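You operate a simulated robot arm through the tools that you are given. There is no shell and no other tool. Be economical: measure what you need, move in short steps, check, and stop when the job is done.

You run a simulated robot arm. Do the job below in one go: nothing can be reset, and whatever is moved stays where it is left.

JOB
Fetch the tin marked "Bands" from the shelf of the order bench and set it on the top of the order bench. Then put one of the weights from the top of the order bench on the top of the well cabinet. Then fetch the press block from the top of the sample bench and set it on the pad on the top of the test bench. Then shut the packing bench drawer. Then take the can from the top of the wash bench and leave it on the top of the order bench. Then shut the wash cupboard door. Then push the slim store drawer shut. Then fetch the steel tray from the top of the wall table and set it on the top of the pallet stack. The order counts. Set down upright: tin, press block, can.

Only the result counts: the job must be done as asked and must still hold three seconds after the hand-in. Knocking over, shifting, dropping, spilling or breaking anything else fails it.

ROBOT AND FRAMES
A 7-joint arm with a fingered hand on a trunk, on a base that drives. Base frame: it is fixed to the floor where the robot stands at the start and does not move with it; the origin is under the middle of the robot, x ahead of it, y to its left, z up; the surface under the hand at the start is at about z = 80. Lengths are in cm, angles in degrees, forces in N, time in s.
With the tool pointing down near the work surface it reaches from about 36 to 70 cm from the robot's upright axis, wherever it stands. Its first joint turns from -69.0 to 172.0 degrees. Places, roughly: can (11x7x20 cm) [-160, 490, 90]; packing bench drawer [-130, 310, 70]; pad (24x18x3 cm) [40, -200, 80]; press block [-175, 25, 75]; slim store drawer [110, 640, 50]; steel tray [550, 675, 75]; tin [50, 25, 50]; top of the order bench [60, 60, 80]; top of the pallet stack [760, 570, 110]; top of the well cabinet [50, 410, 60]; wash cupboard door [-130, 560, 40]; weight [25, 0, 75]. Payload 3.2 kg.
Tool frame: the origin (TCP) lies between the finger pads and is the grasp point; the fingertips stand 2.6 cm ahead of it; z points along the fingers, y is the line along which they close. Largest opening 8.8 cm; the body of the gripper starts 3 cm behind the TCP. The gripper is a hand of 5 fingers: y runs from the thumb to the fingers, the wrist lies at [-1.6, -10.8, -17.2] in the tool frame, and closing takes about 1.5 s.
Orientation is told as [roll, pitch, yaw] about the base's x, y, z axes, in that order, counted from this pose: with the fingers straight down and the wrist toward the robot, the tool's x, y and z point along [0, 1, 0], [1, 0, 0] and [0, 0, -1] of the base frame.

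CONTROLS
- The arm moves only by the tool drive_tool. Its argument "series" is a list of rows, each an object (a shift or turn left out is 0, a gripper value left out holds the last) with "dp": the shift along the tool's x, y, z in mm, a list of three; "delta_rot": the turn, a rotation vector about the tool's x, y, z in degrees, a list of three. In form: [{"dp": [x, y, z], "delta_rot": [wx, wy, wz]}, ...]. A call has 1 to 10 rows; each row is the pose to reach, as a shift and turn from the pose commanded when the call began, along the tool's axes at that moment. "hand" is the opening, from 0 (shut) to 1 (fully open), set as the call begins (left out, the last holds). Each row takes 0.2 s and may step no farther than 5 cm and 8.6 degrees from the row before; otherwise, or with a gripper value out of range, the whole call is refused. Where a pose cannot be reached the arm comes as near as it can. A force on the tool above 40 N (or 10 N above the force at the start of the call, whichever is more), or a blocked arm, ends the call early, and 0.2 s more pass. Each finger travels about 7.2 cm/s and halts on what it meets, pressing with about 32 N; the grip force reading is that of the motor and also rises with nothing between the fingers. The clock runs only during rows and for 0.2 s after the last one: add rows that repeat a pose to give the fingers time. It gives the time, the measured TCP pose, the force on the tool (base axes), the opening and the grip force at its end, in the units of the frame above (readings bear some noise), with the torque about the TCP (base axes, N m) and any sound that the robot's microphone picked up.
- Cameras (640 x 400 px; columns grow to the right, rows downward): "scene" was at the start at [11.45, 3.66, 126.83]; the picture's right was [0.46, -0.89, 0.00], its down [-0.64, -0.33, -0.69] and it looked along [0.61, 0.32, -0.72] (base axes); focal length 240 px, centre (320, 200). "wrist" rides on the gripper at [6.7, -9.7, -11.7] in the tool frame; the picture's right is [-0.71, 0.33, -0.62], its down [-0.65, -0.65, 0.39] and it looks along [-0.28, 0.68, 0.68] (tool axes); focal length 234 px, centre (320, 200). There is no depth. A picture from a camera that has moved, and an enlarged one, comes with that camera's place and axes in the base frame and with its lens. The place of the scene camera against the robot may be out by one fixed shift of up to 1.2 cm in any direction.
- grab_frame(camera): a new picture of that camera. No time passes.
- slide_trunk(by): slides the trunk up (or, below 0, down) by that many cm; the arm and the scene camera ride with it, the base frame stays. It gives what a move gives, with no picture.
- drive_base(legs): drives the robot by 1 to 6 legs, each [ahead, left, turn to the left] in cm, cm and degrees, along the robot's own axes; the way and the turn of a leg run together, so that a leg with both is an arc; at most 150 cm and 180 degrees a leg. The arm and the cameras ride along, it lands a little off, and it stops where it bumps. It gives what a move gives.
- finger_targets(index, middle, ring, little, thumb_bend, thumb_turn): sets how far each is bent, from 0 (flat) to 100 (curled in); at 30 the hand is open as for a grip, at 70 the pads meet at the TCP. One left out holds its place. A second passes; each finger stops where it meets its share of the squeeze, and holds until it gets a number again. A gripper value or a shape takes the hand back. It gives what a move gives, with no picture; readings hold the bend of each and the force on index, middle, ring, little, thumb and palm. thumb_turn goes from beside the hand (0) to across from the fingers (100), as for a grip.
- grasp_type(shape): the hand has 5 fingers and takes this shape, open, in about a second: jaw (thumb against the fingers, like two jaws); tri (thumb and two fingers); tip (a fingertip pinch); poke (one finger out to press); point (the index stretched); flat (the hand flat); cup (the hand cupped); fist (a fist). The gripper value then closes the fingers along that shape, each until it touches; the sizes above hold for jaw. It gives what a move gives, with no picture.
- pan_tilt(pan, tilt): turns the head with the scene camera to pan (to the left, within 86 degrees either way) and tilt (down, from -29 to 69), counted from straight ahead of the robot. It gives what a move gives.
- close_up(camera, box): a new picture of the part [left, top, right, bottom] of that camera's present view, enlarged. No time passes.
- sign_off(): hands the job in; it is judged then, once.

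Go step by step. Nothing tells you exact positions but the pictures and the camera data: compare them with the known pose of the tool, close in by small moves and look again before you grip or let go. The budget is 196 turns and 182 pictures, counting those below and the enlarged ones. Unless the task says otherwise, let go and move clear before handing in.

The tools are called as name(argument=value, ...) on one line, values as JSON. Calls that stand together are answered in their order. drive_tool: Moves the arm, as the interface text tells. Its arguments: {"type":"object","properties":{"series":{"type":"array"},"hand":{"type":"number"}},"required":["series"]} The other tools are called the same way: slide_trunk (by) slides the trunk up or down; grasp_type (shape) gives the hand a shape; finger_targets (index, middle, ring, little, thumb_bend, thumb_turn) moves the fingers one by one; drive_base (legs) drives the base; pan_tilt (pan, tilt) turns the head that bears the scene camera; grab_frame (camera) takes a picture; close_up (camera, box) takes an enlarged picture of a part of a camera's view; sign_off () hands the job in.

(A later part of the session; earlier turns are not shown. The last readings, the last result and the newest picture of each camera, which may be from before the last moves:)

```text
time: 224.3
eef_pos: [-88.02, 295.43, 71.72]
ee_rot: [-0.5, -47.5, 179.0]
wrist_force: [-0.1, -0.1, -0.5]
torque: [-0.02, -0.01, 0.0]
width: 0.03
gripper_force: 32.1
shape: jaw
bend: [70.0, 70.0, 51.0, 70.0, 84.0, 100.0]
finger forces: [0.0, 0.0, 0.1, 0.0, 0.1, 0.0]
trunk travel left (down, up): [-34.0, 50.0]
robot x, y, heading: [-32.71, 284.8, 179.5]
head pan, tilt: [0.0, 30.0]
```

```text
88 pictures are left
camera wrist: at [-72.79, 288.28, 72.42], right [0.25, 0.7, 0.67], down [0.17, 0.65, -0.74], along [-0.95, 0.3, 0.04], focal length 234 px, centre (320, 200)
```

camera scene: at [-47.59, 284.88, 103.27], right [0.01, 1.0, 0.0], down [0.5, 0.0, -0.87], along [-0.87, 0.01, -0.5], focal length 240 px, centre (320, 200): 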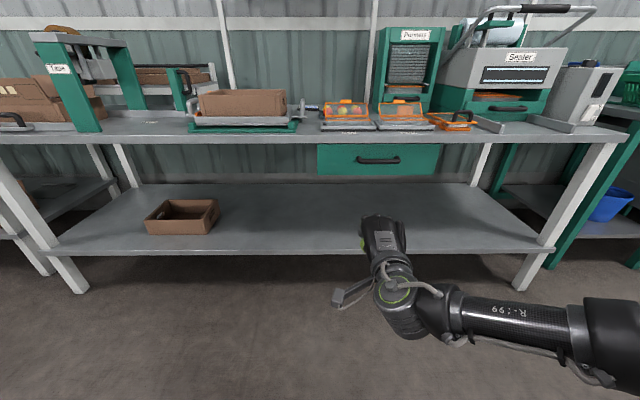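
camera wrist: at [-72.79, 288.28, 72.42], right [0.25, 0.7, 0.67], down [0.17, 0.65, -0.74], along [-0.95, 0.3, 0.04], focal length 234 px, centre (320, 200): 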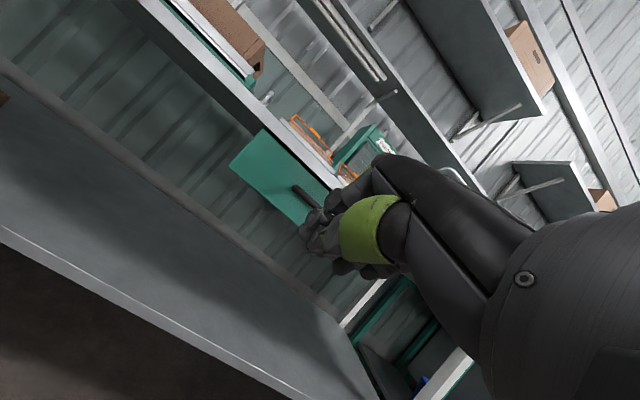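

The drawer is flush. Next the wash bench: raise, restore the hand, and drive north.

slide_trunk(by=34)

drive_tool(hand=1, series=[{"delta_rot": [8, 0, 0]}, {"delta_rot": [16, 0, 0]}, {"delta_rot": [24, 0, 0]}, {"delta_rot": [32, 0, 0]}, {"delta_rot": [40, 0, 0]}, {"delta_rot": [47.5, 0, 1]}])

drive_base(legs=[[0, -130, 0], [0, -55, 0]])

pan_tilt(pan=0, tilt=25)

grab_frame(camera="scene")

```text
time: 227.6
eef_pos: [-87.96, 295.45, 105.74]
ee_rot: [-0.6, -47.5, 179.1]
wrist_force: [-0.6, 0.1, -0.6]
torque: [0.0, 0.0, -0.01]
width: 0.01
gripper_force: 32.2
shape: jaw
bend: [70.0, 70.0, 55.0, 70.0, 84.0, 100.0]
finger forces: [0.0, 0.1, 0.1, 0.1, 0.0, 0.1]
trunk travel left (down, up): [-68.0, 16.0]
robot x, y, heading: [-33.15, 284.74, 179.7]
head pan, tilt: [0.0, 30.0]
```

```text
time: 229.0
eef_pos: [-88.06, 295.22, 105.55]
ee_rot: [0.0, 0.2, 177.7]
wrist_force: [0.5, -0.3, -0.7]
torque: [0.01, -0.03, 0.01]
width: 8.78
gripper_force: 0.1
shape: jaw
bend: [30.0, 30.0, 30.0, 30.0, 30.0, 97.0]
finger forces: [0.0, 0.1, 0.0, 0.0, 0.0, 0.0]
trunk travel left (down, up): [-68.0, 16.0]
robot x, y, heading: [-32.48, 284.7, 179.5]
head pan, tilt: [0.0, 30.0]
```

```text
time: 238.3
eef_pos: [-86.06, 480.41, 105.59]
ee_rot: [0.0, 0.0, 177.6]
wrist_force: [0.6, 0.0, 0.5]
torque: [0.01, -0.02, 0.0]
width: 8.81
gripper_force: 0.1
shape: jaw
bend: [30.0, 30.0, 30.0, 30.0, 30.0, 97.0]
finger forces: [0.1, 0.0, 0.0, 0.0, 0.0, 0.0]
trunk travel left (down, up): [-68.0, 16.0]
robot x, y, heading: [-31.14, 469.62, 179.2]
head pan, tilt: [0.0, 30.0]
```

```text
time: 238.9
eef_pos: [-86.06, 480.52, 105.72]
ee_rot: [0.0, 0.0, 177.6]
wrist_force: [0.1, -0.4, -0.2]
torque: [-0.03, 0.01, -0.02]
width: 8.76
gripper_force: 0.0
shape: jaw
bend: [30.0, 30.0, 30.0, 30.0, 30.0, 97.0]
finger forces: [0.1, 0.1, 0.1, 0.0, 0.1, 0.0]
trunk travel left (down, up): [-68.0, 16.0]
robot x, y, heading: [-31.16, 469.5, 179.4]
head pan, tilt: [0.0, 25.0]
```

```text
87 pictures are left
camera scene: at [-45.91, 469.83, 138.06], right [0.01, 1.0, 0.0], down [0.42, 0.0, -0.91], along [-0.91, 0.01, -0.42], focal length 240 px, centre (320, 200)
```

scene: 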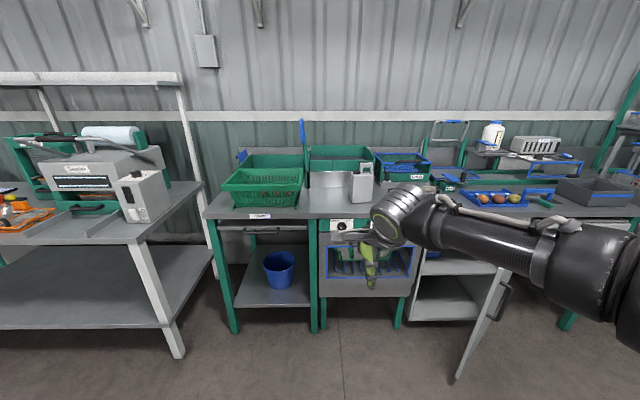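

close_up(camera="scene", box=[300, 110, 640, 240])

close_up(camera="scene", box=[200, 130, 440, 260])

```text
1.88 times, centred on (470, 175) of scene
camera zoom: at [-45.91, 469.83, 138.06], right [0.01, 1.0, 0.0], down [0.42, 0.0, -0.91], along [-0.91, 0.01, -0.42], focal length 452 px, centre (38, 247)
```

zoom: 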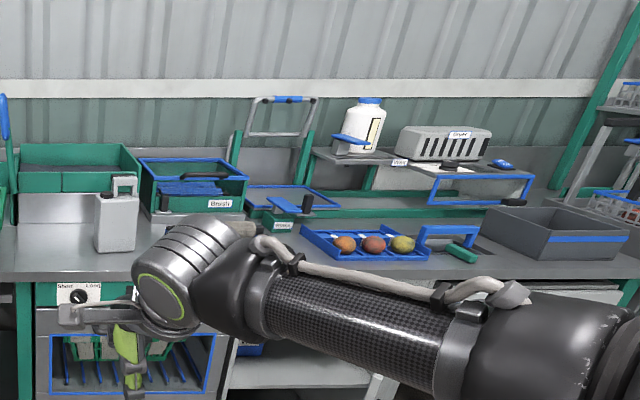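

```text
2.67 times, centred on (320, 195) of scene
camera zoom: at [-45.91, 469.83, 138.06], right [0.01, 1.0, 0.0], down [0.42, 0.0, -0.91], along [-0.91, 0.01, -0.42], focal length 640 px, centre (320, 213)
```

zoom: 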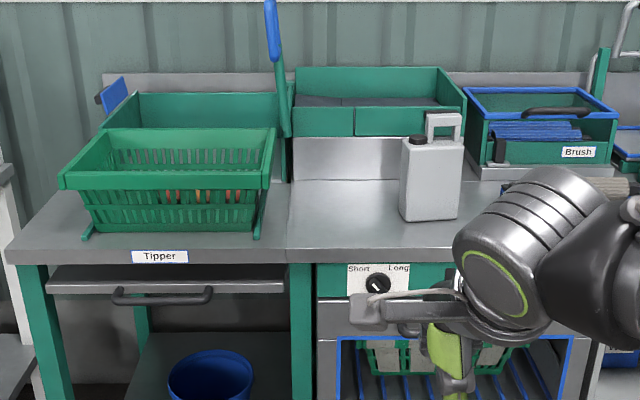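

The can is the grey jerrycan with a loop handle near [-159, 492], bench ≈ z 86. Moving closer with the hand higher.

slide_trunk(by=9)

drive_base(legs=[[50, -12, 0.6]])

pan_tilt(pan=0, tilt=40)

grab_frame(camera="wrist")

grab_frame(camera="scene")

```text
time: 240.2
eef_pos: [-85.99, 480.58, 114.55]
ee_rot: [0.0, 0.0, 177.6]
wrist_force: [-0.9, -0.6, 0.4]
torque: [-0.02, -0.01, -0.01]
width: 8.81
gripper_force: 0.0
shape: jaw
bend: [30.0, 30.0, 30.0, 30.0, 30.0, 97.0]
finger forces: [0.1, 0.1, 0.0, 0.1, 0.0, 0.0]
trunk travel left (down, up): [-77.0, 7.0]
robot x, y, heading: [-30.97, 469.27, 179.0]
head pan, tilt: [0.0, 25.0]
```

```text
time: 243.2
eef_pos: [-136.21, 492.42, 114.65]
ee_rot: [0.0, -0.1, 178.0]
wrist_force: [-0.1, 0.3, -0.1]
torque: [0.0, 0.03, -0.01]
width: 8.79
gripper_force: 0.0
shape: jaw
bend: [30.0, 30.0, 30.0, 30.0, 30.0, 97.0]
finger forces: [0.0, 0.0, 0.0, 0.0, 0.0, 0.1]
trunk travel left (down, up): [-77.0, 7.0]
robot x, y, heading: [-80.92, 481.97, 179.9]
head pan, tilt: [0.0, 25.0]
```

```text
time: 244.0
eef_pos: [-136.25, 492.21, 114.7]
ee_rot: [0.1, 0.0, 178.0]
wrist_force: [0.3, 0.5, 1.2]
torque: [0.01, 0.02, 0.01]
width: 8.82
gripper_force: 0.1
shape: jaw
bend: [30.0, 30.0, 30.0, 30.0, 30.0, 97.0]
finger forces: [0.0, 0.1, 0.1, 0.1, 0.1, 0.0]
trunk travel left (down, up): [-77.0, 7.0]
robot x, y, heading: [-81.04, 481.97, 180.0]
head pan, tilt: [0.0, 40.0]
```

```text
84 pictures are left
camera wrist: at [-126.54, 485.24, 126.43], right [-0.31, 0.72, 0.62], down [0.68, 0.63, -0.39], along [-0.67, 0.3, -0.68], focal length 234 px, centre (320, 200)
```

wrist: 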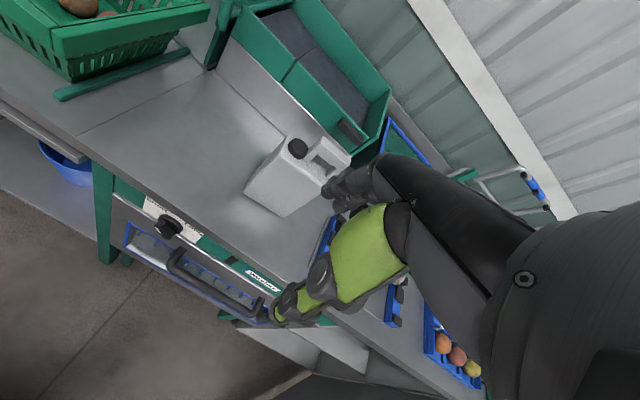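

```text
83 pictures are left
camera scene: at [-95.19, 482.03, 144.74], right [0.0, 1.0, 0.0], down [0.64, 0.0, -0.77], along [-0.77, 0.0, -0.64], focal length 240 px, centre (320, 200)
```

scene: 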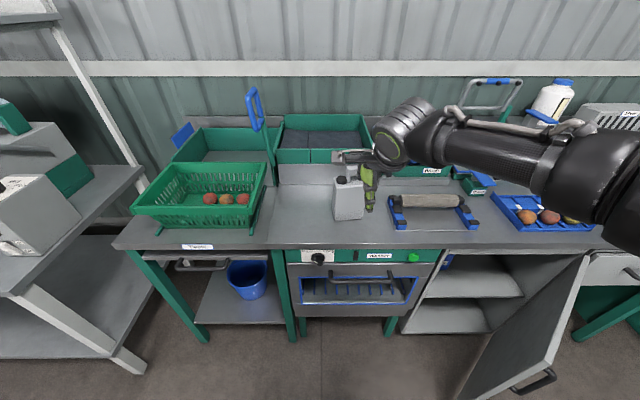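

close_up(camera="wrist", box=[230, 120, 370, 230])

close_up(camera="scene", box=[310, 130, 410, 230])

```text
3.64 times, centred on (300, 175) of wrist
camera zoom: at [-126.54, 485.24, 126.43], right [-0.31, 0.72, 0.62], down [0.68, 0.63, -0.39], along [-0.67, 0.3, -0.68], focal length 852 px, centre (393, 291)
```

zoom: 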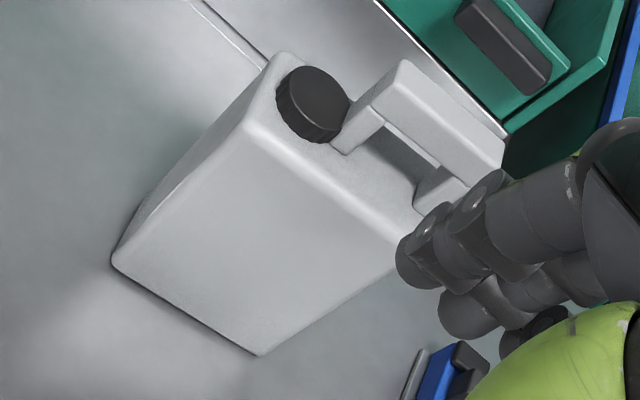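

```text
4.00 times, centred on (360, 180) of scene
camera zoom: at [-95.19, 482.03, 144.74], right [0.0, 1.0, 0.0], down [0.64, 0.0, -0.77], along [-0.77, 0.0, -0.64], focal length 960 px, centre (160, 280)
```

zoom: 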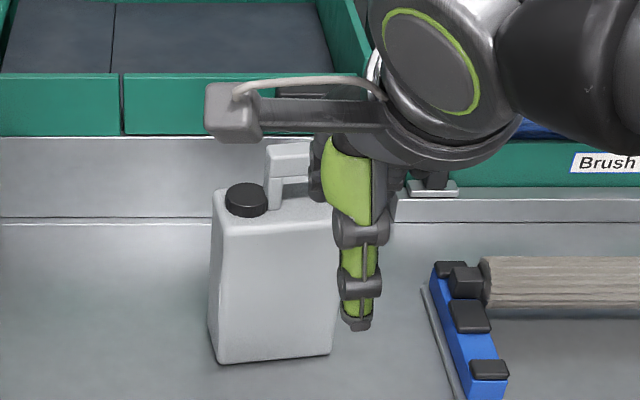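

The handle bar runs along y near [-157.5, 493, ~105]. Driving the hand over it.

drive_base(legs=[[18, -1.5, 0]])

grab_frame(camera="wrist")

grab_frame(camera="scene")

```text
time: 245.5
eef_pos: [-154.09, 493.8, 114.56]
ee_rot: [0.0, 0.1, 178.1]
wrist_force: [-0.7, 0.1, -0.4]
torque: [0.01, -0.01, 0.03]
width: 8.81
gripper_force: 0.1
shape: jaw
bend: [30.0, 30.0, 30.0, 30.0, 30.0, 97.0]
finger forces: [0.0, 0.0, 0.0, 0.0, 0.1, 0.1]
trunk travel left (down, up): [-77.0, 7.0]
robot x, y, heading: [-99.06, 483.37, 179.6]
head pan, tilt: [0.0, 40.0]
```

```text
80 pictures are left
camera wrist: at [-144.45, 486.77, 126.45], right [-0.31, 0.72, 0.62], down [0.68, 0.63, -0.39], along [-0.67, 0.3, -0.68], focal length 234 px, centre (320, 200)
```

wrist: 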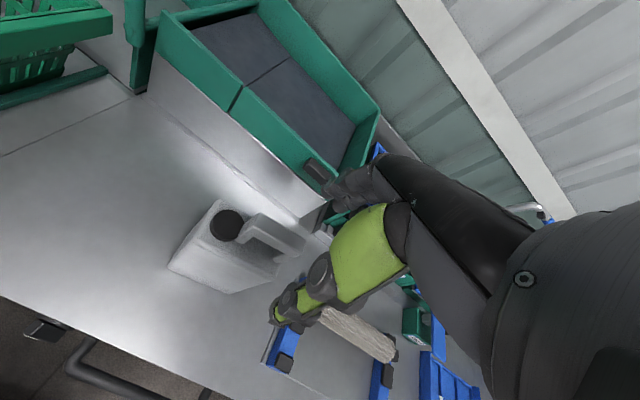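

```text
79 pictures are left
camera scene: at [-113.11, 483.56, 144.73], right [0.0, 1.0, 0.0], down [0.64, 0.0, -0.77], along [-0.77, 0.0, -0.64], focal length 240 px, centre (320, 200)
```

scene: 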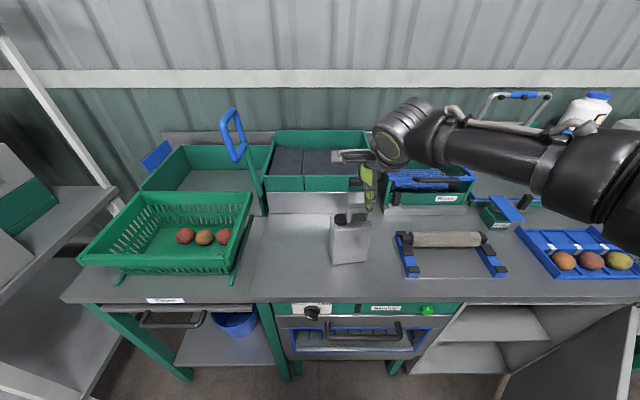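

Bar top triangulated at [-155.6, 492.4, 107.2]. Aligning and lowering.

drive_tool(series=[{"dp": [5, 16, 0]}, {"dp": [5, 16, 0]}])

slide_trunk(by=-5)

grab_frame(camera="wrist")

```text
time: 246.1
eef_pos: [-155.74, 493.49, 114.58]
ee_rot: [0.1, 0.0, 178.1]
wrist_force: [0.2, 0.8, -0.3]
torque: [-0.02, -0.01, -0.01]
width: 8.79
gripper_force: 0.0
shape: jaw
bend: [30.0, 30.0, 30.0, 30.0, 30.0, 97.0]
finger forces: [0.0, 0.1, 0.0, 0.1, 0.0, 0.1]
trunk travel left (down, up): [-77.0, 7.0]
robot x, y, heading: [-99.27, 483.58, 180.1]
head pan, tilt: [0.0, 40.0]
```

```text
time: 247.0
eef_pos: [-155.78, 493.53, 109.63]
ee_rot: [0.0, 0.1, 178.1]
wrist_force: [-0.9, 0.0, 0.5]
torque: [0.0, 0.01, 0.02]
width: 8.81
gripper_force: 0.0
shape: jaw
bend: [30.0, 30.0, 30.0, 30.0, 30.0, 97.0]
finger forces: [0.1, 0.0, 0.1, 0.0, 0.1, 0.0]
trunk travel left (down, up): [-72.0, 12.0]
robot x, y, heading: [-99.0, 483.49, 179.9]
head pan, tilt: [0.0, 40.0]
```

```text
78 pictures are left
camera wrist: at [-146.07, 486.35, 121.43], right [-0.31, 0.72, 0.62], down [0.68, 0.63, -0.39], along [-0.67, 0.3, -0.68], focal length 234 px, centre (320, 200)
```

wrist: 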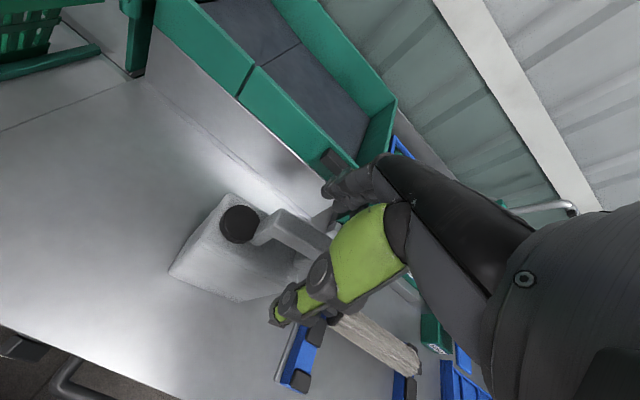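

slide_trunk(by=-3.4)

grab_frame(camera="wrist")

drive_tool(hand=0, series=[{"dp": [0, 0, 0]}, {"dp": [0, 0, 0]}, {"dp": [0, 0, 0]}, {"dp": [0, 0, 0]}, {"dp": [0, 0, 0]}, {"dp": [0, 0, 0]}, {"dp": [0, 0, 0]}, {"dp": [0, 0, 0]}])

grab_frame(camera="wrist")

```text
time: 247.8
eef_pos: [-155.76, 493.5, 106.21]
ee_rot: [0.0, 0.0, 178.0]
wrist_force: [-0.5, 0.2, -0.7]
torque: [-0.05, 0.02, -0.01]
width: 8.79
gripper_force: 0.1
shape: jaw
bend: [30.0, 30.0, 30.0, 30.0, 30.0, 97.0]
finger forces: [0.0, 0.1, 0.1, 0.0, 0.1, 0.1]
trunk travel left (down, up): [-68.6, 15.4]
robot x, y, heading: [-99.26, 483.29, 180.1]
head pan, tilt: [0.0, 40.0]
```

```text
77 pictures are left
camera wrist: at [-146.07, 486.34, 118.03], right [-0.31, 0.72, 0.62], down [0.68, 0.63, -0.39], along [-0.67, 0.3, -0.68], focal length 234 px, centre (320, 200)
```

wrist: 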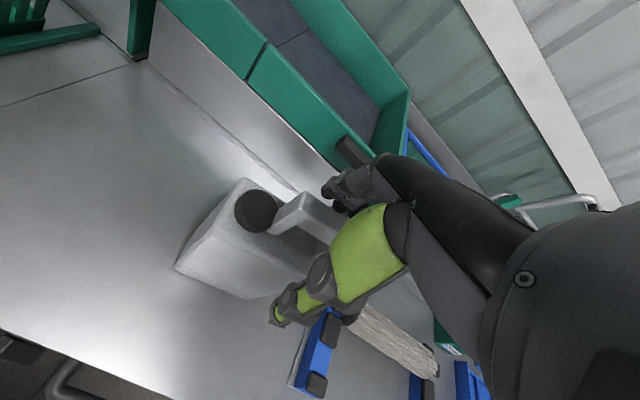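

```text
time: 249.6
eef_pos: [-155.82, 493.41, 106.28]
ee_rot: [0.0, -0.1, 178.1]
wrist_force: [-0.9, 0.1, 0.4]
torque: [0.0, -0.13, 0.03]
width: 1.61
gripper_force: 31.8
shape: jaw
bend: [48.0, 41.0, 72.0, 51.0, 84.0, 100.0]
finger forces: [18.3, 7.7, 3.6, 0.1, 28.7, 0.0]
trunk travel left (down, up): [-68.6, 15.4]
robot x, y, heading: [-98.93, 483.71, 179.8]
head pan, tilt: [0.0, 40.0]
```

```text
76 pictures are left
camera wrist: at [-146.13, 486.37, 117.98], right [-0.31, 0.72, 0.62], down [0.68, 0.63, -0.39], along [-0.67, 0.3, -0.68], focal length 234 px, centre (320, 200)
```

wrist: 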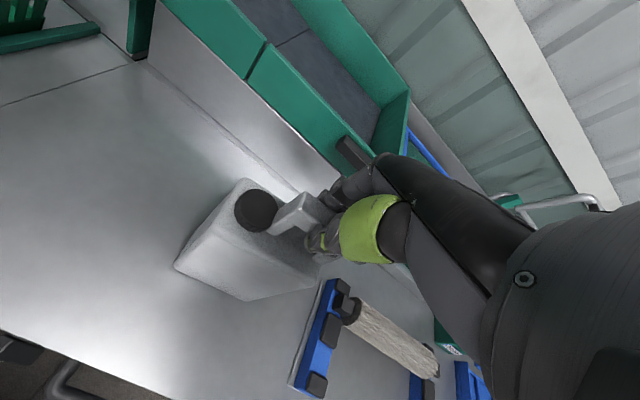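

Handle pinched. A small test lift.

slide_trunk(by=1.5)

slide_trunk(by=2)

grab_frame(camera="scene")

grab_frame(camera="wrist")

```text
time: 250.2
eef_pos: [-155.84, 493.41, 107.53]
ee_rot: [0.1, 0.2, 178.1]
wrist_force: [0.2, 0.3, -10.7]
torque: [0.19, -0.16, 0.01]
width: 1.54
gripper_force: 32.0
shape: jaw
bend: [48.0, 41.0, 73.0, 51.0, 84.0, 100.0]
finger forces: [17.0, 7.2, 3.9, 0.0, 28.5, 0.0]
trunk travel left (down, up): [-70.1, 13.9]
robot x, y, heading: [-98.43, 483.8, 179.7]
head pan, tilt: [0.0, 40.0]
```

```text
time: 250.9
eef_pos: [-155.9, 493.59, 109.62]
ee_rot: [0.0, 0.0, 178.1]
wrist_force: [-0.4, -0.3, -10.6]
torque: [0.11, -0.22, -0.03]
width: 1.5
gripper_force: 31.6
shape: jaw
bend: [48.0, 41.0, 73.0, 51.0, 84.0, 100.0]
finger forces: [17.2, 7.1, 3.8, 0.0, 28.5, 0.0]
trunk travel left (down, up): [-72.1, 11.9]
robot x, y, heading: [-99.09, 483.39, 179.5]
head pan, tilt: [0.0, 40.0]
```

```text
75 pictures are left
camera scene: at [-113.38, 483.61, 139.81], right [0.0, 1.0, 0.0], down [0.64, 0.0, -0.76], along [-0.76, 0.0, -0.64], focal length 240 px, centre (320, 200)
```

scene: 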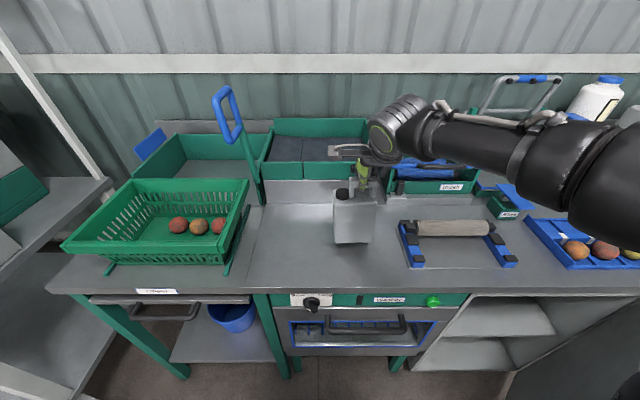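

```text
74 pictures are left
camera wrist: at [-146.31, 486.4, 121.41], right [-0.31, 0.72, 0.62], down [0.68, 0.63, -0.39], along [-0.67, 0.3, -0.68], focal length 234 px, centre (320, 200)
```

wrist: 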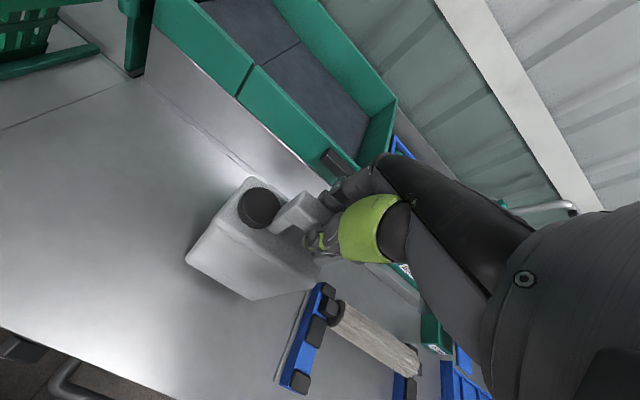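

The can (≈1.05 kg) hangs upright. Lifting more and carrying it to the order bench.

slide_trunk(by=6)

drive_base(legs=[[-56, 0, 0], [0, 150, 0], [0, 150, 0], [0, 130, 0]])

grab_frame(camera="scene")

```text
time: 251.9
eef_pos: [-155.95, 493.48, 115.55]
ee_rot: [0.0, 0.1, 178.2]
wrist_force: [-0.2, 0.6, -12.0]
torque: [0.12, -0.23, -0.02]
width: 1.53
gripper_force: 32.2
shape: jaw
bend: [48.0, 41.0, 73.0, 51.0, 84.0, 100.0]
finger forces: [17.2, 7.1, 3.9, 0.1, 28.7, 0.0]
trunk travel left (down, up): [-78.1, 5.9]
robot x, y, heading: [-98.85, 483.53, 180.0]
head pan, tilt: [0.0, 40.0]
```

```text
time: 275.2
eef_pos: [-96.17, 64.73, 115.52]
ee_rot: [0.1, 0.1, 178.4]
wrist_force: [0.1, -0.6, -12.1]
torque: [0.11, -0.22, -0.01]
width: 1.52
gripper_force: 32.0
shape: jaw
bend: [48.0, 41.0, 73.0, 51.0, 84.0, 100.0]
finger forces: [17.2, 6.9, 3.9, 0.1, 28.6, 0.1]
trunk travel left (down, up): [-78.1, 5.9]
robot x, y, heading: [-39.28, 54.94, -179.6]
head pan, tilt: [0.0, 40.0]
```

```text
73 pictures are left
camera scene: at [-53.67, 55.05, 145.8], right [0.0, 1.0, 0.0], down [0.64, 0.0, -0.76], along [-0.76, 0.0, -0.64], focal length 240 px, centre (320, 200)
```

scene: 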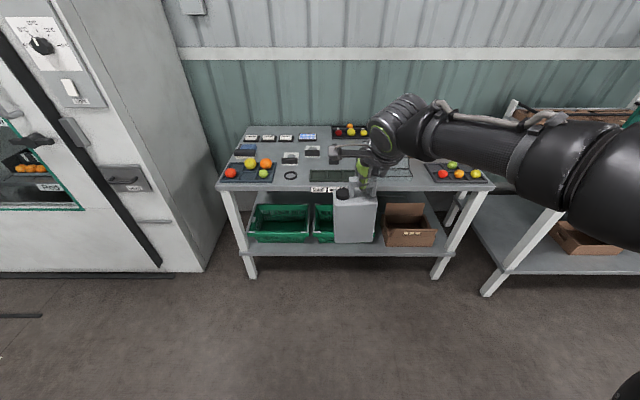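

drive_base(legs=[[10, 0, 0], [0, 0, 90], [0, 0, 90]])

pan_tilt(pan=10, tilt=40)

grab_frame(camera="scene")

grab_frame(camera="wrist")

```text
time: 284.0
eef_pos: [7.71, 44.51, 115.63]
ee_rot: [0.0, 0.1, -2.4]
wrist_force: [0.6, -0.5, -10.7]
torque: [-0.07, 0.18, -0.02]
width: 1.44
gripper_force: 32.5
shape: jaw
bend: [48.0, 42.0, 73.0, 51.0, 84.0, 100.0]
finger forces: [16.0, 6.3, 3.8, 0.0, 26.5, 0.0]
trunk travel left (down, up): [-78.1, 5.9]
robot x, y, heading: [-49.31, 55.29, -0.9]
head pan, tilt: [0.0, 40.0]
```

```text
time: 284.7
eef_pos: [7.74, 44.47, 115.51]
ee_rot: [0.1, 0.2, -2.5]
wrist_force: [0.5, -0.4, -10.5]
torque: [-0.1, 0.22, 0.02]
width: 1.43
gripper_force: 32.1
shape: jaw
bend: [48.0, 42.0, 73.0, 51.0, 84.0, 100.0]
finger forces: [16.2, 6.4, 3.8, 0.1, 26.8, 0.0]
trunk travel left (down, up): [-78.1, 5.9]
robot x, y, heading: [-49.41, 54.94, -0.7]
head pan, tilt: [10.0, 40.0]
```

```text
72 pictures are left
camera scene: at [-36.16, 56.26, 145.8], right [0.16, -0.99, 0.0], down [-0.64, -0.1, -0.76], along [0.75, 0.12, -0.64], focal length 240 px, centre (320, 200)
```

scene: 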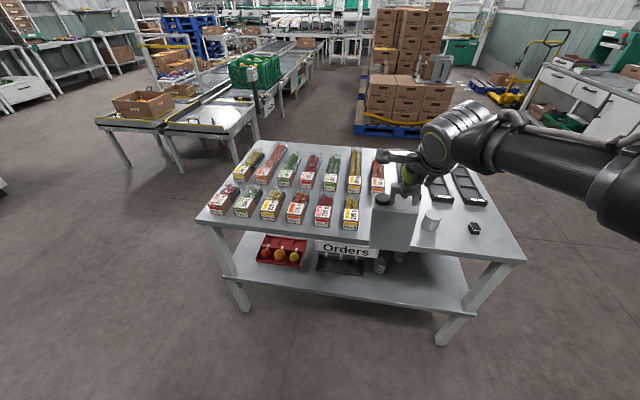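

```text
71 pictures are left
camera wrist: at [-1.47, 51.51, 127.35], right [0.3, -0.72, 0.62], down [-0.68, -0.62, -0.39], along [0.66, -0.31, -0.68], focal length 234 px, centre (320, 200)
```

wrist: 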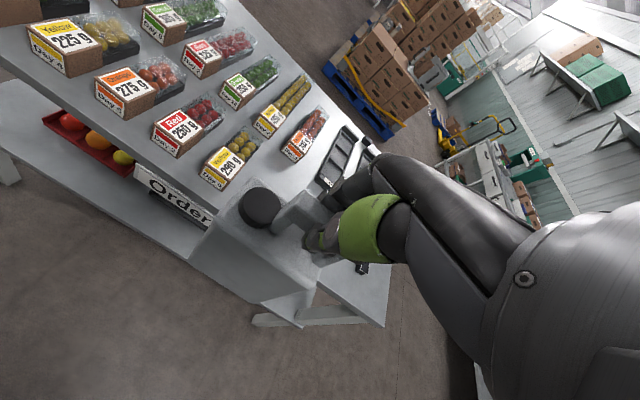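

drive_base(legs=[[27.3, -4.7, 0.7]])

slide_trunk(by=-10)

grab_frame(camera="wrist")

grab_frame(camera="scene")

```text
time: 286.6
eef_pos: [35.04, 40.3, 115.62]
ee_rot: [0.0, 0.2, -1.8]
wrist_force: [1.6, 0.4, -10.4]
torque: [-0.06, 0.16, 0.02]
width: 1.47
gripper_force: 32.0
shape: jaw
bend: [48.0, 42.0, 73.0, 51.0, 84.0, 100.0]
finger forces: [16.4, 6.5, 3.8, 0.0, 26.8, 0.0]
trunk travel left (down, up): [-78.1, 5.9]
robot x, y, heading: [-22.13, 50.6, -0.1]
head pan, tilt: [10.0, 40.0]
```

```text
time: 287.9
eef_pos: [35.07, 40.36, 105.63]
ee_rot: [0.0, 0.2, -1.7]
wrist_force: [-0.4, 1.2, -10.7]
torque: [-0.06, 0.2, 0.01]
width: 1.46
gripper_force: 32.3
shape: jaw
bend: [48.0, 43.0, 73.0, 51.0, 84.0, 100.0]
finger forces: [16.5, 6.3, 3.8, 0.0, 26.9, 0.0]
trunk travel left (down, up): [-68.1, 15.9]
robot x, y, heading: [-21.94, 50.25, -0.1]
head pan, tilt: [10.0, 40.0]
```

```text
70 pictures are left
camera wrist: at [25.73, 47.17, 117.38], right [0.31, -0.72, 0.62], down [-0.68, -0.63, -0.39], along [0.67, -0.3, -0.68], focal length 234 px, centre (320, 200)
```

wrist: 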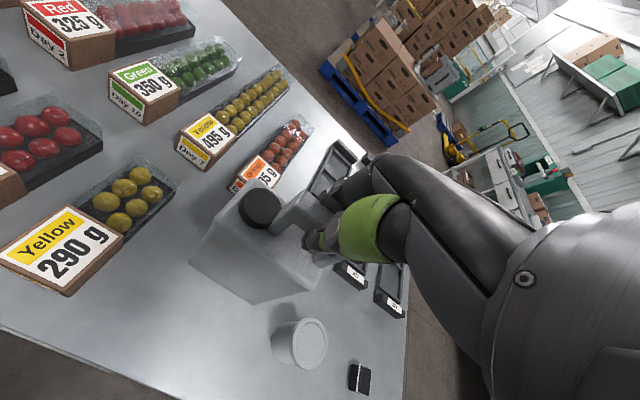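

```text
69 pictures are left
camera scene: at [-9.01, 51.55, 135.81], right [0.17, -0.98, 0.0], down [-0.63, -0.11, -0.77], along [0.75, 0.13, -0.64], focal length 240 px, centre (320, 200)
```

scene: 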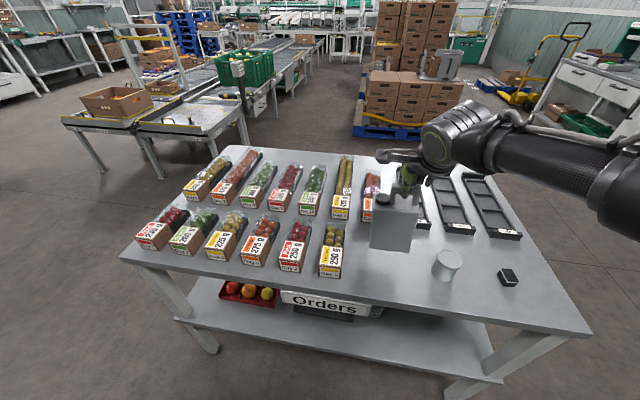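

slide_trunk(by=-4)

slide_trunk(by=-1)

slide_trunk(by=-0.7)

grab_frame(camera="wrist")

```text
time: 288.8
eef_pos: [35.15, 40.35, 101.58]
ee_rot: [-0.1, 0.3, -1.8]
wrist_force: [0.7, -0.1, -10.3]
torque: [-0.09, 0.18, -0.01]
width: 1.45
gripper_force: 31.9
shape: jaw
bend: [48.0, 43.0, 73.0, 51.0, 84.0, 100.0]
finger forces: [16.5, 6.3, 3.9, 0.0, 26.9, 0.0]
trunk travel left (down, up): [-64.1, 19.9]
robot x, y, heading: [-21.81, 49.85, 0.0]
head pan, tilt: [10.0, 40.0]
```

```text
time: 289.4
eef_pos: [34.98, 40.13, 100.83]
ee_rot: [0.0, 0.0, -2.0]
wrist_force: [1.0, -2.5, -2.1]
torque: [-0.09, 0.06, 0.0]
width: 1.43
gripper_force: 32.4
shape: jaw
bend: [48.0, 42.0, 73.0, 51.0, 84.0, 100.0]
finger forces: [17.6, 6.8, 4.2, 0.0, 27.6, 0.0]
trunk travel left (down, up): [-63.1, 20.9]
robot x, y, heading: [-21.78, 50.43, -0.2]
head pan, tilt: [10.0, 40.0]
```

```text
time: 289.9
eef_pos: [34.89, 40.03, 100.41]
ee_rot: [0.2, -0.5, -1.9]
wrist_force: [4.2, -8.4, 19.2]
torque: [-0.02, -0.3, -0.14]
width: 1.53
gripper_force: 31.6
shape: jaw
bend: [48.0, 42.0, 73.0, 51.0, 85.0, 100.0]
finger forces: [21.2, 8.5, 4.9, 0.1, 29.9, 0.0]
trunk travel left (down, up): [-62.4, 21.6]
robot x, y, heading: [-21.87, 50.12, -0.1]
head pan, tilt: [10.0, 40.0]
```

```text
68 pictures are left
camera wrist: at [25.4, 46.96, 112.14], right [0.3, -0.72, 0.62], down [-0.67, -0.63, -0.4], along [0.68, -0.3, -0.67], focal length 234 px, centre (320, 200)
```

wrist: 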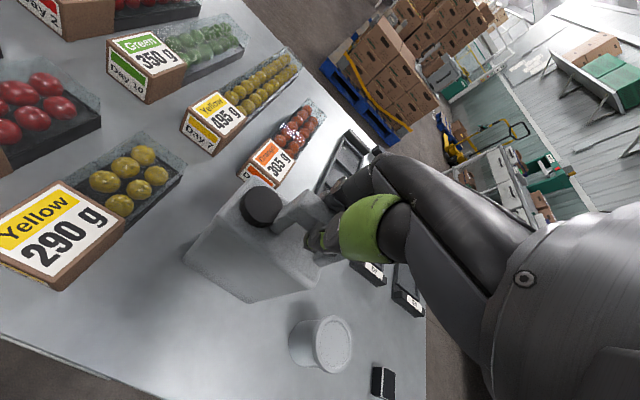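

Standing on the bench. Easing off, opening and rising clear.

slide_trunk(by=0.4)

drive_tool(hand=1, series=[{"dp": [0, 0, 0]}, {"dp": [0, 0, 0]}, {"dp": [0, 0, 0]}, {"dp": [0, 0, 0]}, {"dp": [0, 0, 0]}, {"dp": [0, 0, 0]}, {"dp": [0, 0, 0]}])

slide_trunk(by=5)

grab_frame(camera="wrist")

```text
time: 290.4
eef_pos: [34.74, 40.33, 100.19]
ee_rot: [0.1, 0.3, -1.8]
wrist_force: [1.3, -3.9, 4.6]
torque: [0.15, 0.02, -0.09]
width: 1.54
gripper_force: 32.8
shape: jaw
bend: [48.0, 42.0, 73.0, 51.0, 85.0, 100.0]
finger forces: [20.0, 7.6, 3.8, 0.0, 29.9, 0.0]
trunk travel left (down, up): [-62.8, 21.2]
robot x, y, heading: [-21.92, 50.32, -0.1]
head pan, tilt: [10.0, 40.0]
```

```text
time: 292.1
eef_pos: [34.92, 40.34, 100.33]
ee_rot: [0.1, 0.2, -1.9]
wrist_force: [-0.5, -0.1, -0.5]
torque: [0.05, -0.03, -0.02]
width: 8.79
gripper_force: 0.1
shape: jaw
bend: [30.0, 30.0, 30.0, 30.0, 30.0, 97.0]
finger forces: [0.0, 0.0, 0.0, 0.1, 0.0, 0.0]
trunk travel left (down, up): [-62.8, 21.2]
robot x, y, heading: [-21.7, 50.02, 0.0]
head pan, tilt: [10.0, 40.0]
```

```text
time: 293.0
eef_pos: [34.93, 40.36, 105.3]
ee_rot: [0.0, 0.1, -1.7]
wrist_force: [0.3, -0.2, 0.4]
torque: [-0.01, -0.01, 0.01]
width: 8.78
gripper_force: 0.2
shape: jaw
bend: [30.0, 30.0, 30.0, 30.0, 30.0, 97.0]
finger forces: [0.1, 0.0, 0.1, 0.1, 0.0, 0.0]
trunk travel left (down, up): [-67.8, 16.2]
robot x, y, heading: [-21.95, 50.25, 0.1]
head pan, tilt: [10.0, 40.0]
```

```text
67 pictures are left
camera wrist: at [25.58, 47.18, 117.16], right [0.31, -0.72, 0.62], down [-0.68, -0.63, -0.39], along [0.67, -0.3, -0.68], focal length 234 px, centre (320, 200)
```

wrist: 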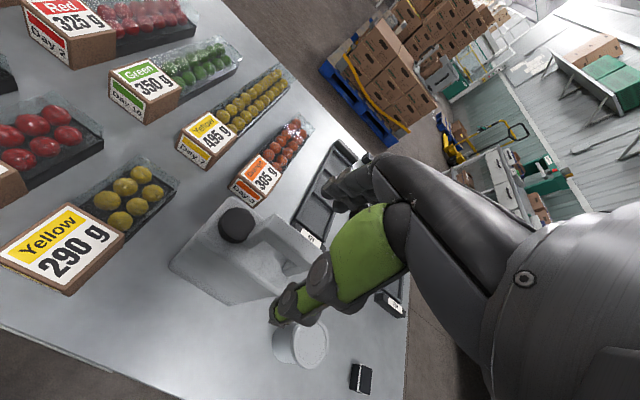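

The can stands free. Raising, backing off, turning, and driving north to the wash cupboard.

slide_trunk(by=8)

drive_base(legs=[[-30, 0, 0], [0, 0, 90], [0, 0, 90], [0, -150, 0], [-15, -150, 0], [0, -130, 0]])

pan_tilt(pan=-30, tilt=35)

grab_frame(camera="scene")

grab_frame(camera="wrist")

```text
time: 294.1
eef_pos: [34.98, 40.31, 113.26]
ee_rot: [0.0, 0.0, -1.8]
wrist_force: [-0.2, 0.4, -0.4]
torque: [-0.03, 0.02, 0.04]
width: 8.8
gripper_force: 0.1
shape: jaw
bend: [30.0, 30.0, 30.0, 30.0, 30.0, 97.0]
finger forces: [0.0, 0.0, 0.1, 0.1, 0.1, 0.0]
trunk travel left (down, up): [-75.8, 8.2]
robot x, y, heading: [-21.81, 49.96, -0.3]
head pan, tilt: [10.0, 40.0]
```

```text
refused: leg 5 is longer than a leg can be; nothing moved
```

```text
time: 295.2
eef_pos: [35.0, 40.37, 113.38]
ee_rot: [0.1, 0.1, -1.8]
wrist_force: [0.4, -1.2, 0.0]
torque: [0.01, -0.01, 0.02]
width: 8.76
gripper_force: 0.0
shape: jaw
bend: [30.0, 30.0, 30.0, 30.0, 30.0, 97.0]
finger forces: [0.0, 0.0, 0.1, 0.1, 0.1, 0.1]
trunk travel left (down, up): [-75.8, 8.2]
robot x, y, heading: [-21.83, 50.32, -0.0]
head pan, tilt: [-30.0, 35.0]
```

```text
66 pictures are left
camera scene: at [-9.94, 45.7, 144.28], right [-0.5, -0.87, 0.0], down [-0.5, 0.29, -0.82], along [0.71, -0.41, -0.57], focal length 240 px, centre (320, 200)
```

scene: 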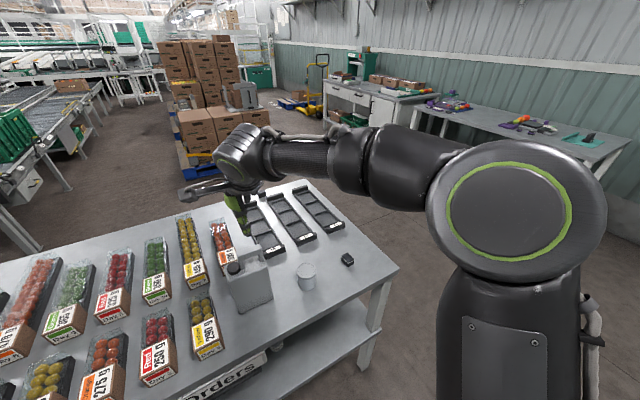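

```text
65 pictures are left
camera wrist: at [25.57, 47.2, 125.16], right [0.31, -0.72, 0.62], down [-0.68, -0.63, -0.39], along [0.67, -0.3, -0.68], focal length 234 px, centre (320, 200)
```

wrist: 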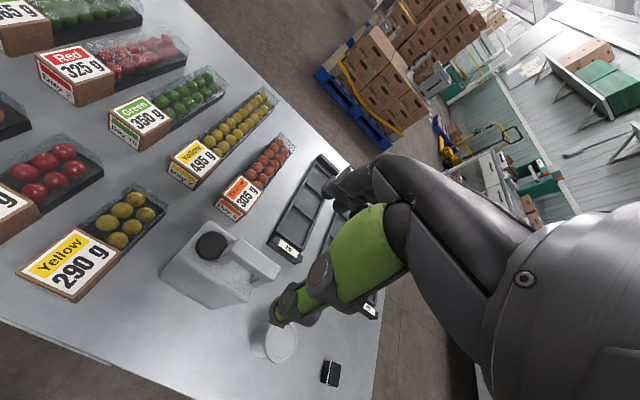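

drive_base(legs=[[-30, 0, 0], [0, 0, 90], [0, 0, 90], [0, -148, 0], [-10, -148, 0], [0, -134, 0]])

grab_frame(camera="scene")

```text
time: 325.0
eef_pos: [-99.26, 488.32, 113.19]
ee_rot: [-0.1, 0.1, 178.3]
wrist_force: [-0.8, 0.3, -0.3]
torque: [0.0, -0.04, -0.02]
width: 8.78
gripper_force: 0.1
shape: jaw
bend: [30.0, 30.0, 30.0, 30.0, 30.0, 97.0]
finger forces: [0.0, 0.1, 0.1, 0.1, 0.1, 0.0]
trunk travel left (down, up): [-75.8, 8.2]
robot x, y, heading: [-42.22, 478.46, -179.8]
head pan, tilt: [-30.0, 35.0]
```

```text
64 pictures are left
camera scene: at [-55.73, 483.09, 144.29], right [0.5, 0.87, 0.0], down [0.5, -0.29, -0.82], along [-0.71, 0.41, -0.57], focal length 240 px, centre (320, 200)
```

scene: 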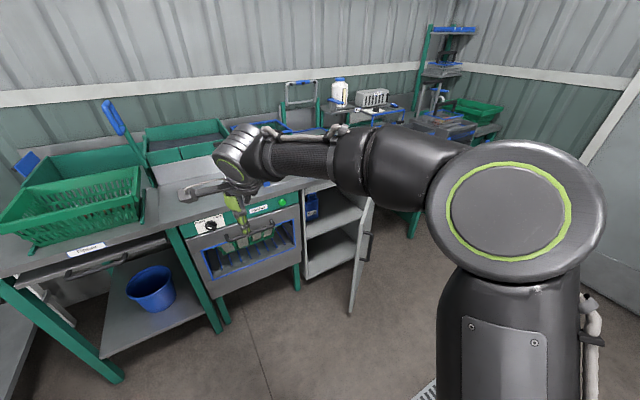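

The cupboard door stands open, hinged on the right. Moving right for a clearer view.

drive_base(legs=[[-10, -40, 0]])

pan_tilt(pan=10, tilt=40)

grab_frame(camera="scene")

grab_frame(camera="wrist")

```text
time: 327.6
eef_pos: [-89.52, 528.24, 113.46]
ee_rot: [0.0, 0.1, 178.6]
wrist_force: [-0.4, -0.2, 0.0]
torque: [0.01, -0.05, 0.0]
width: 8.78
gripper_force: 0.1
shape: jaw
bend: [30.0, 30.0, 30.0, 30.0, 30.0, 97.0]
finger forces: [0.1, 0.1, 0.1, 0.0, 0.0, 0.1]
trunk travel left (down, up): [-75.8, 8.2]
robot x, y, heading: [-32.62, 518.84, -179.6]
head pan, tilt: [-30.0, 35.0]
```

```text
time: 328.6
eef_pos: [-89.55, 528.28, 113.41]
ee_rot: [0.0, 0.1, 178.7]
wrist_force: [0.2, -0.1, 0.1]
torque: [0.02, 0.0, -0.01]
width: 8.78
gripper_force: 0.0
shape: jaw
bend: [30.0, 30.0, 30.0, 30.0, 30.0, 97.0]
finger forces: [0.1, 0.1, 0.0, 0.0, 0.0, 0.0]
trunk travel left (down, up): [-75.8, 8.2]
robot x, y, heading: [-32.58, 519.21, -179.5]
head pan, tilt: [10.0, 40.0]
```

```text
63 pictures are left
camera scene: at [-46.64, 517.35, 143.53], right [-0.18, 0.98, 0.0], down [0.63, 0.12, -0.77], along [-0.75, -0.14, -0.64], focal length 240 px, centre (320, 200)
```

scene: 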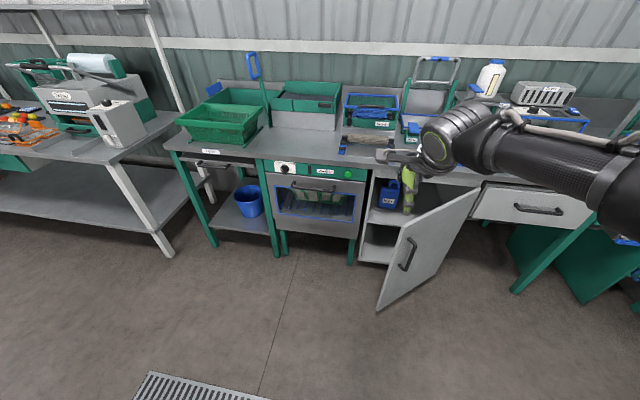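

```text
62 pictures are left
camera wrist: at [-79.76, 521.31, 125.16], right [-0.32, 0.72, 0.62], down [0.67, 0.63, -0.39], along [-0.67, 0.3, -0.68], focal length 234 px, centre (320, 200)
```

wrist: 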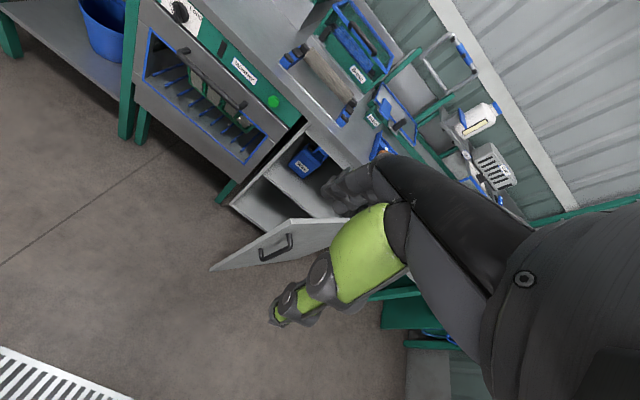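

The door is hinged at about [-141, 570], open ~40°, free edge near [-112, 536]. I'll close and tilt the hand, lower it, and push the door along -x at y≈541.

drive_tool(hand=0, series=[{"delta_rot": [-8, 0, 0]}, {"delta_rot": [-16, 0, 0]}, {"delta_rot": [-24, 0, 0]}, {"delta_rot": [-32, 0, 0]}, {"delta_rot": [-40, 0, 0]}, {"delta_rot": [-47, 0, 0]}, {"delta_rot": [-47, 0, 0]}, {"delta_rot": [-47, 0, 0]}])

slide_trunk(by=-40)

slide_trunk(by=-22)

drive_base(legs=[[0, -12.5, -0.5]])

pan_tilt(pan=-10, tilt=15)

grab_frame(camera="scene")

grab_frame(camera="wrist")

```text
time: 330.4
eef_pos: [-89.51, 528.31, 113.36]
ee_rot: [0.0, -46.9, 178.5]
wrist_force: [-0.8, 0.1, 0.1]
torque: [-0.02, 0.02, 0.01]
width: 0.02
gripper_force: 31.9
shape: jaw
bend: [70.0, 70.0, 30.0, 70.0, 84.0, 100.0]
finger forces: [0.0, 0.0, 0.1, 0.1, 0.1, 0.0]
trunk travel left (down, up): [-75.8, 8.2]
robot x, y, heading: [-32.8, 519.27, -179.9]
head pan, tilt: [10.0, 40.0]
```

```text
time: 334.3
eef_pos: [-89.51, 528.45, 73.32]
ee_rot: [0.1, -46.8, 178.7]
wrist_force: [0.2, 0.7, 0.0]
torque: [0.01, 0.0, 0.01]
width: 0.02
gripper_force: 31.7
shape: jaw
bend: [70.0, 70.0, 30.0, 70.0, 84.0, 100.0]
finger forces: [0.0, 0.1, 0.0, 0.0, 0.0, 0.0]
trunk travel left (down, up): [-35.8, 48.2]
robot x, y, heading: [-32.65, 518.8, -179.3]
head pan, tilt: [10.0, 40.0]
```

```text
time: 336.6
eef_pos: [-89.52, 528.36, 51.42]
ee_rot: [0.0, -46.8, 178.6]
wrist_force: [0.2, 0.2, 1.5]
torque: [0.01, 0.0, -0.01]
width: 0.01
gripper_force: 32.2
shape: jaw
bend: [70.0, 70.0, 30.0, 70.0, 84.0, 100.0]
finger forces: [0.0, 0.1, 0.1, 0.0, 0.0, 0.1]
trunk travel left (down, up): [-13.8, 70.2]
robot x, y, heading: [-32.38, 518.99, -179.7]
head pan, tilt: [10.0, 40.0]
```

```text
time: 337.9
eef_pos: [-89.46, 541.21, 51.46]
ee_rot: [0.0, -46.9, 178.2]
wrist_force: [1.0, -0.8, 0.4]
torque: [0.01, -0.03, 0.01]
width: 0.01
gripper_force: 32.0
shape: jaw
bend: [70.0, 70.0, 30.0, 70.0, 84.0, 100.0]
finger forces: [0.1, 0.1, 0.0, 0.0, 0.0, 0.0]
trunk travel left (down, up): [-13.8, 70.2]
robot x, y, heading: [-32.78, 531.06, 179.9]
head pan, tilt: [10.0, 40.0]
```

```text
time: 338.7
eef_pos: [-89.31, 541.15, 51.38]
ee_rot: [0.1, -46.9, 178.2]
wrist_force: [0.6, -0.8, -0.4]
torque: [0.0, 0.01, 0.0]
width: 0.03
gripper_force: 32.5
shape: jaw
bend: [70.0, 70.0, 30.0, 70.0, 84.0, 100.0]
finger forces: [0.0, 0.0, 0.0, 0.1, 0.1, 0.0]
trunk travel left (down, up): [-13.8, 70.2]
robot x, y, heading: [-32.96, 531.34, 179.7]
head pan, tilt: [-10.0, 15.0]
```

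```text
61 pictures are left
camera scene: at [-47.5, 533.0, 85.48], right [0.17, 0.98, 0.0], down [0.26, -0.05, -0.97], along [-0.95, 0.17, -0.26], focal length 240 px, centre (320, 200)
```

scene: 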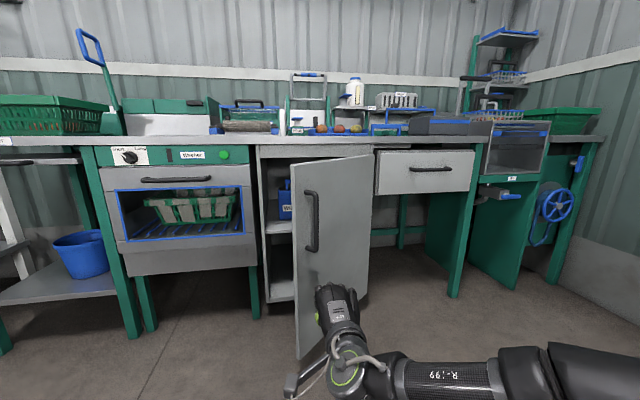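

```text
60 pictures are left
camera wrist: at [-74.28, 533.96, 52.31], right [0.25, 0.7, 0.67], down [0.18, 0.64, -0.74], along [-0.95, 0.31, 0.03], focal length 234 px, centre (320, 200)
```

wrist: 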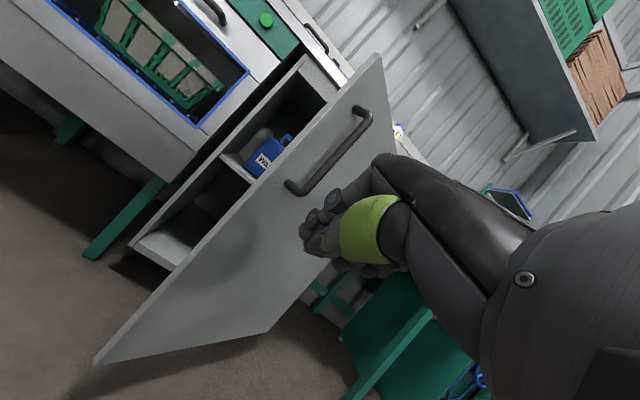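

drive_base(legs=[[30, 0, 0]])

grab_frame(camera="scene")

```text
time: 340.5
eef_pos: [-113.21, 539.69, 51.14]
ee_rot: [-0.5, -46.4, -179.1]
wrist_force: [5.1, -5.3, 1.8]
torque: [0.15, 0.01, -0.07]
width: 0.0
gripper_force: 32.4
shape: jaw
bend: [70.0, 70.0, 37.0, 70.0, 84.0, 100.0]
finger forces: [0.0, 7.2, 5.5, 0.1, 0.0, 0.1]
trunk travel left (down, up): [-13.8, 70.2]
robot x, y, heading: [-56.91, 531.27, -180.0]
head pan, tilt: [-10.0, 15.0]
stopped in leg 1: the force on the tool passed its limit at 52 N (the readings are from after the stop); the commanded pose is now the measured one
```

```text
59 pictures are left
camera scene: at [-71.74, 532.89, 85.5], right [0.17, 0.99, 0.0], down [0.25, -0.04, -0.97], along [-0.95, 0.17, -0.26], focal length 240 px, centre (320, 200)
```

scene: 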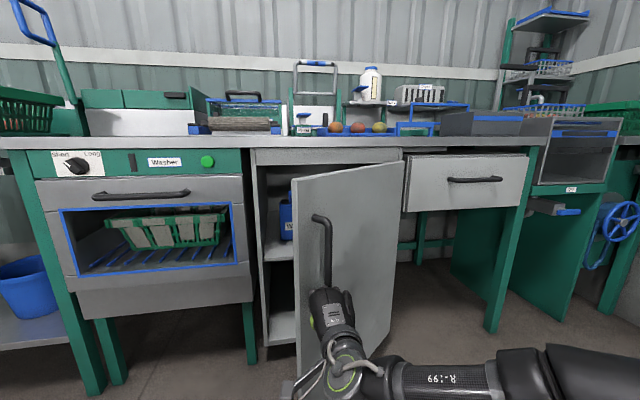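

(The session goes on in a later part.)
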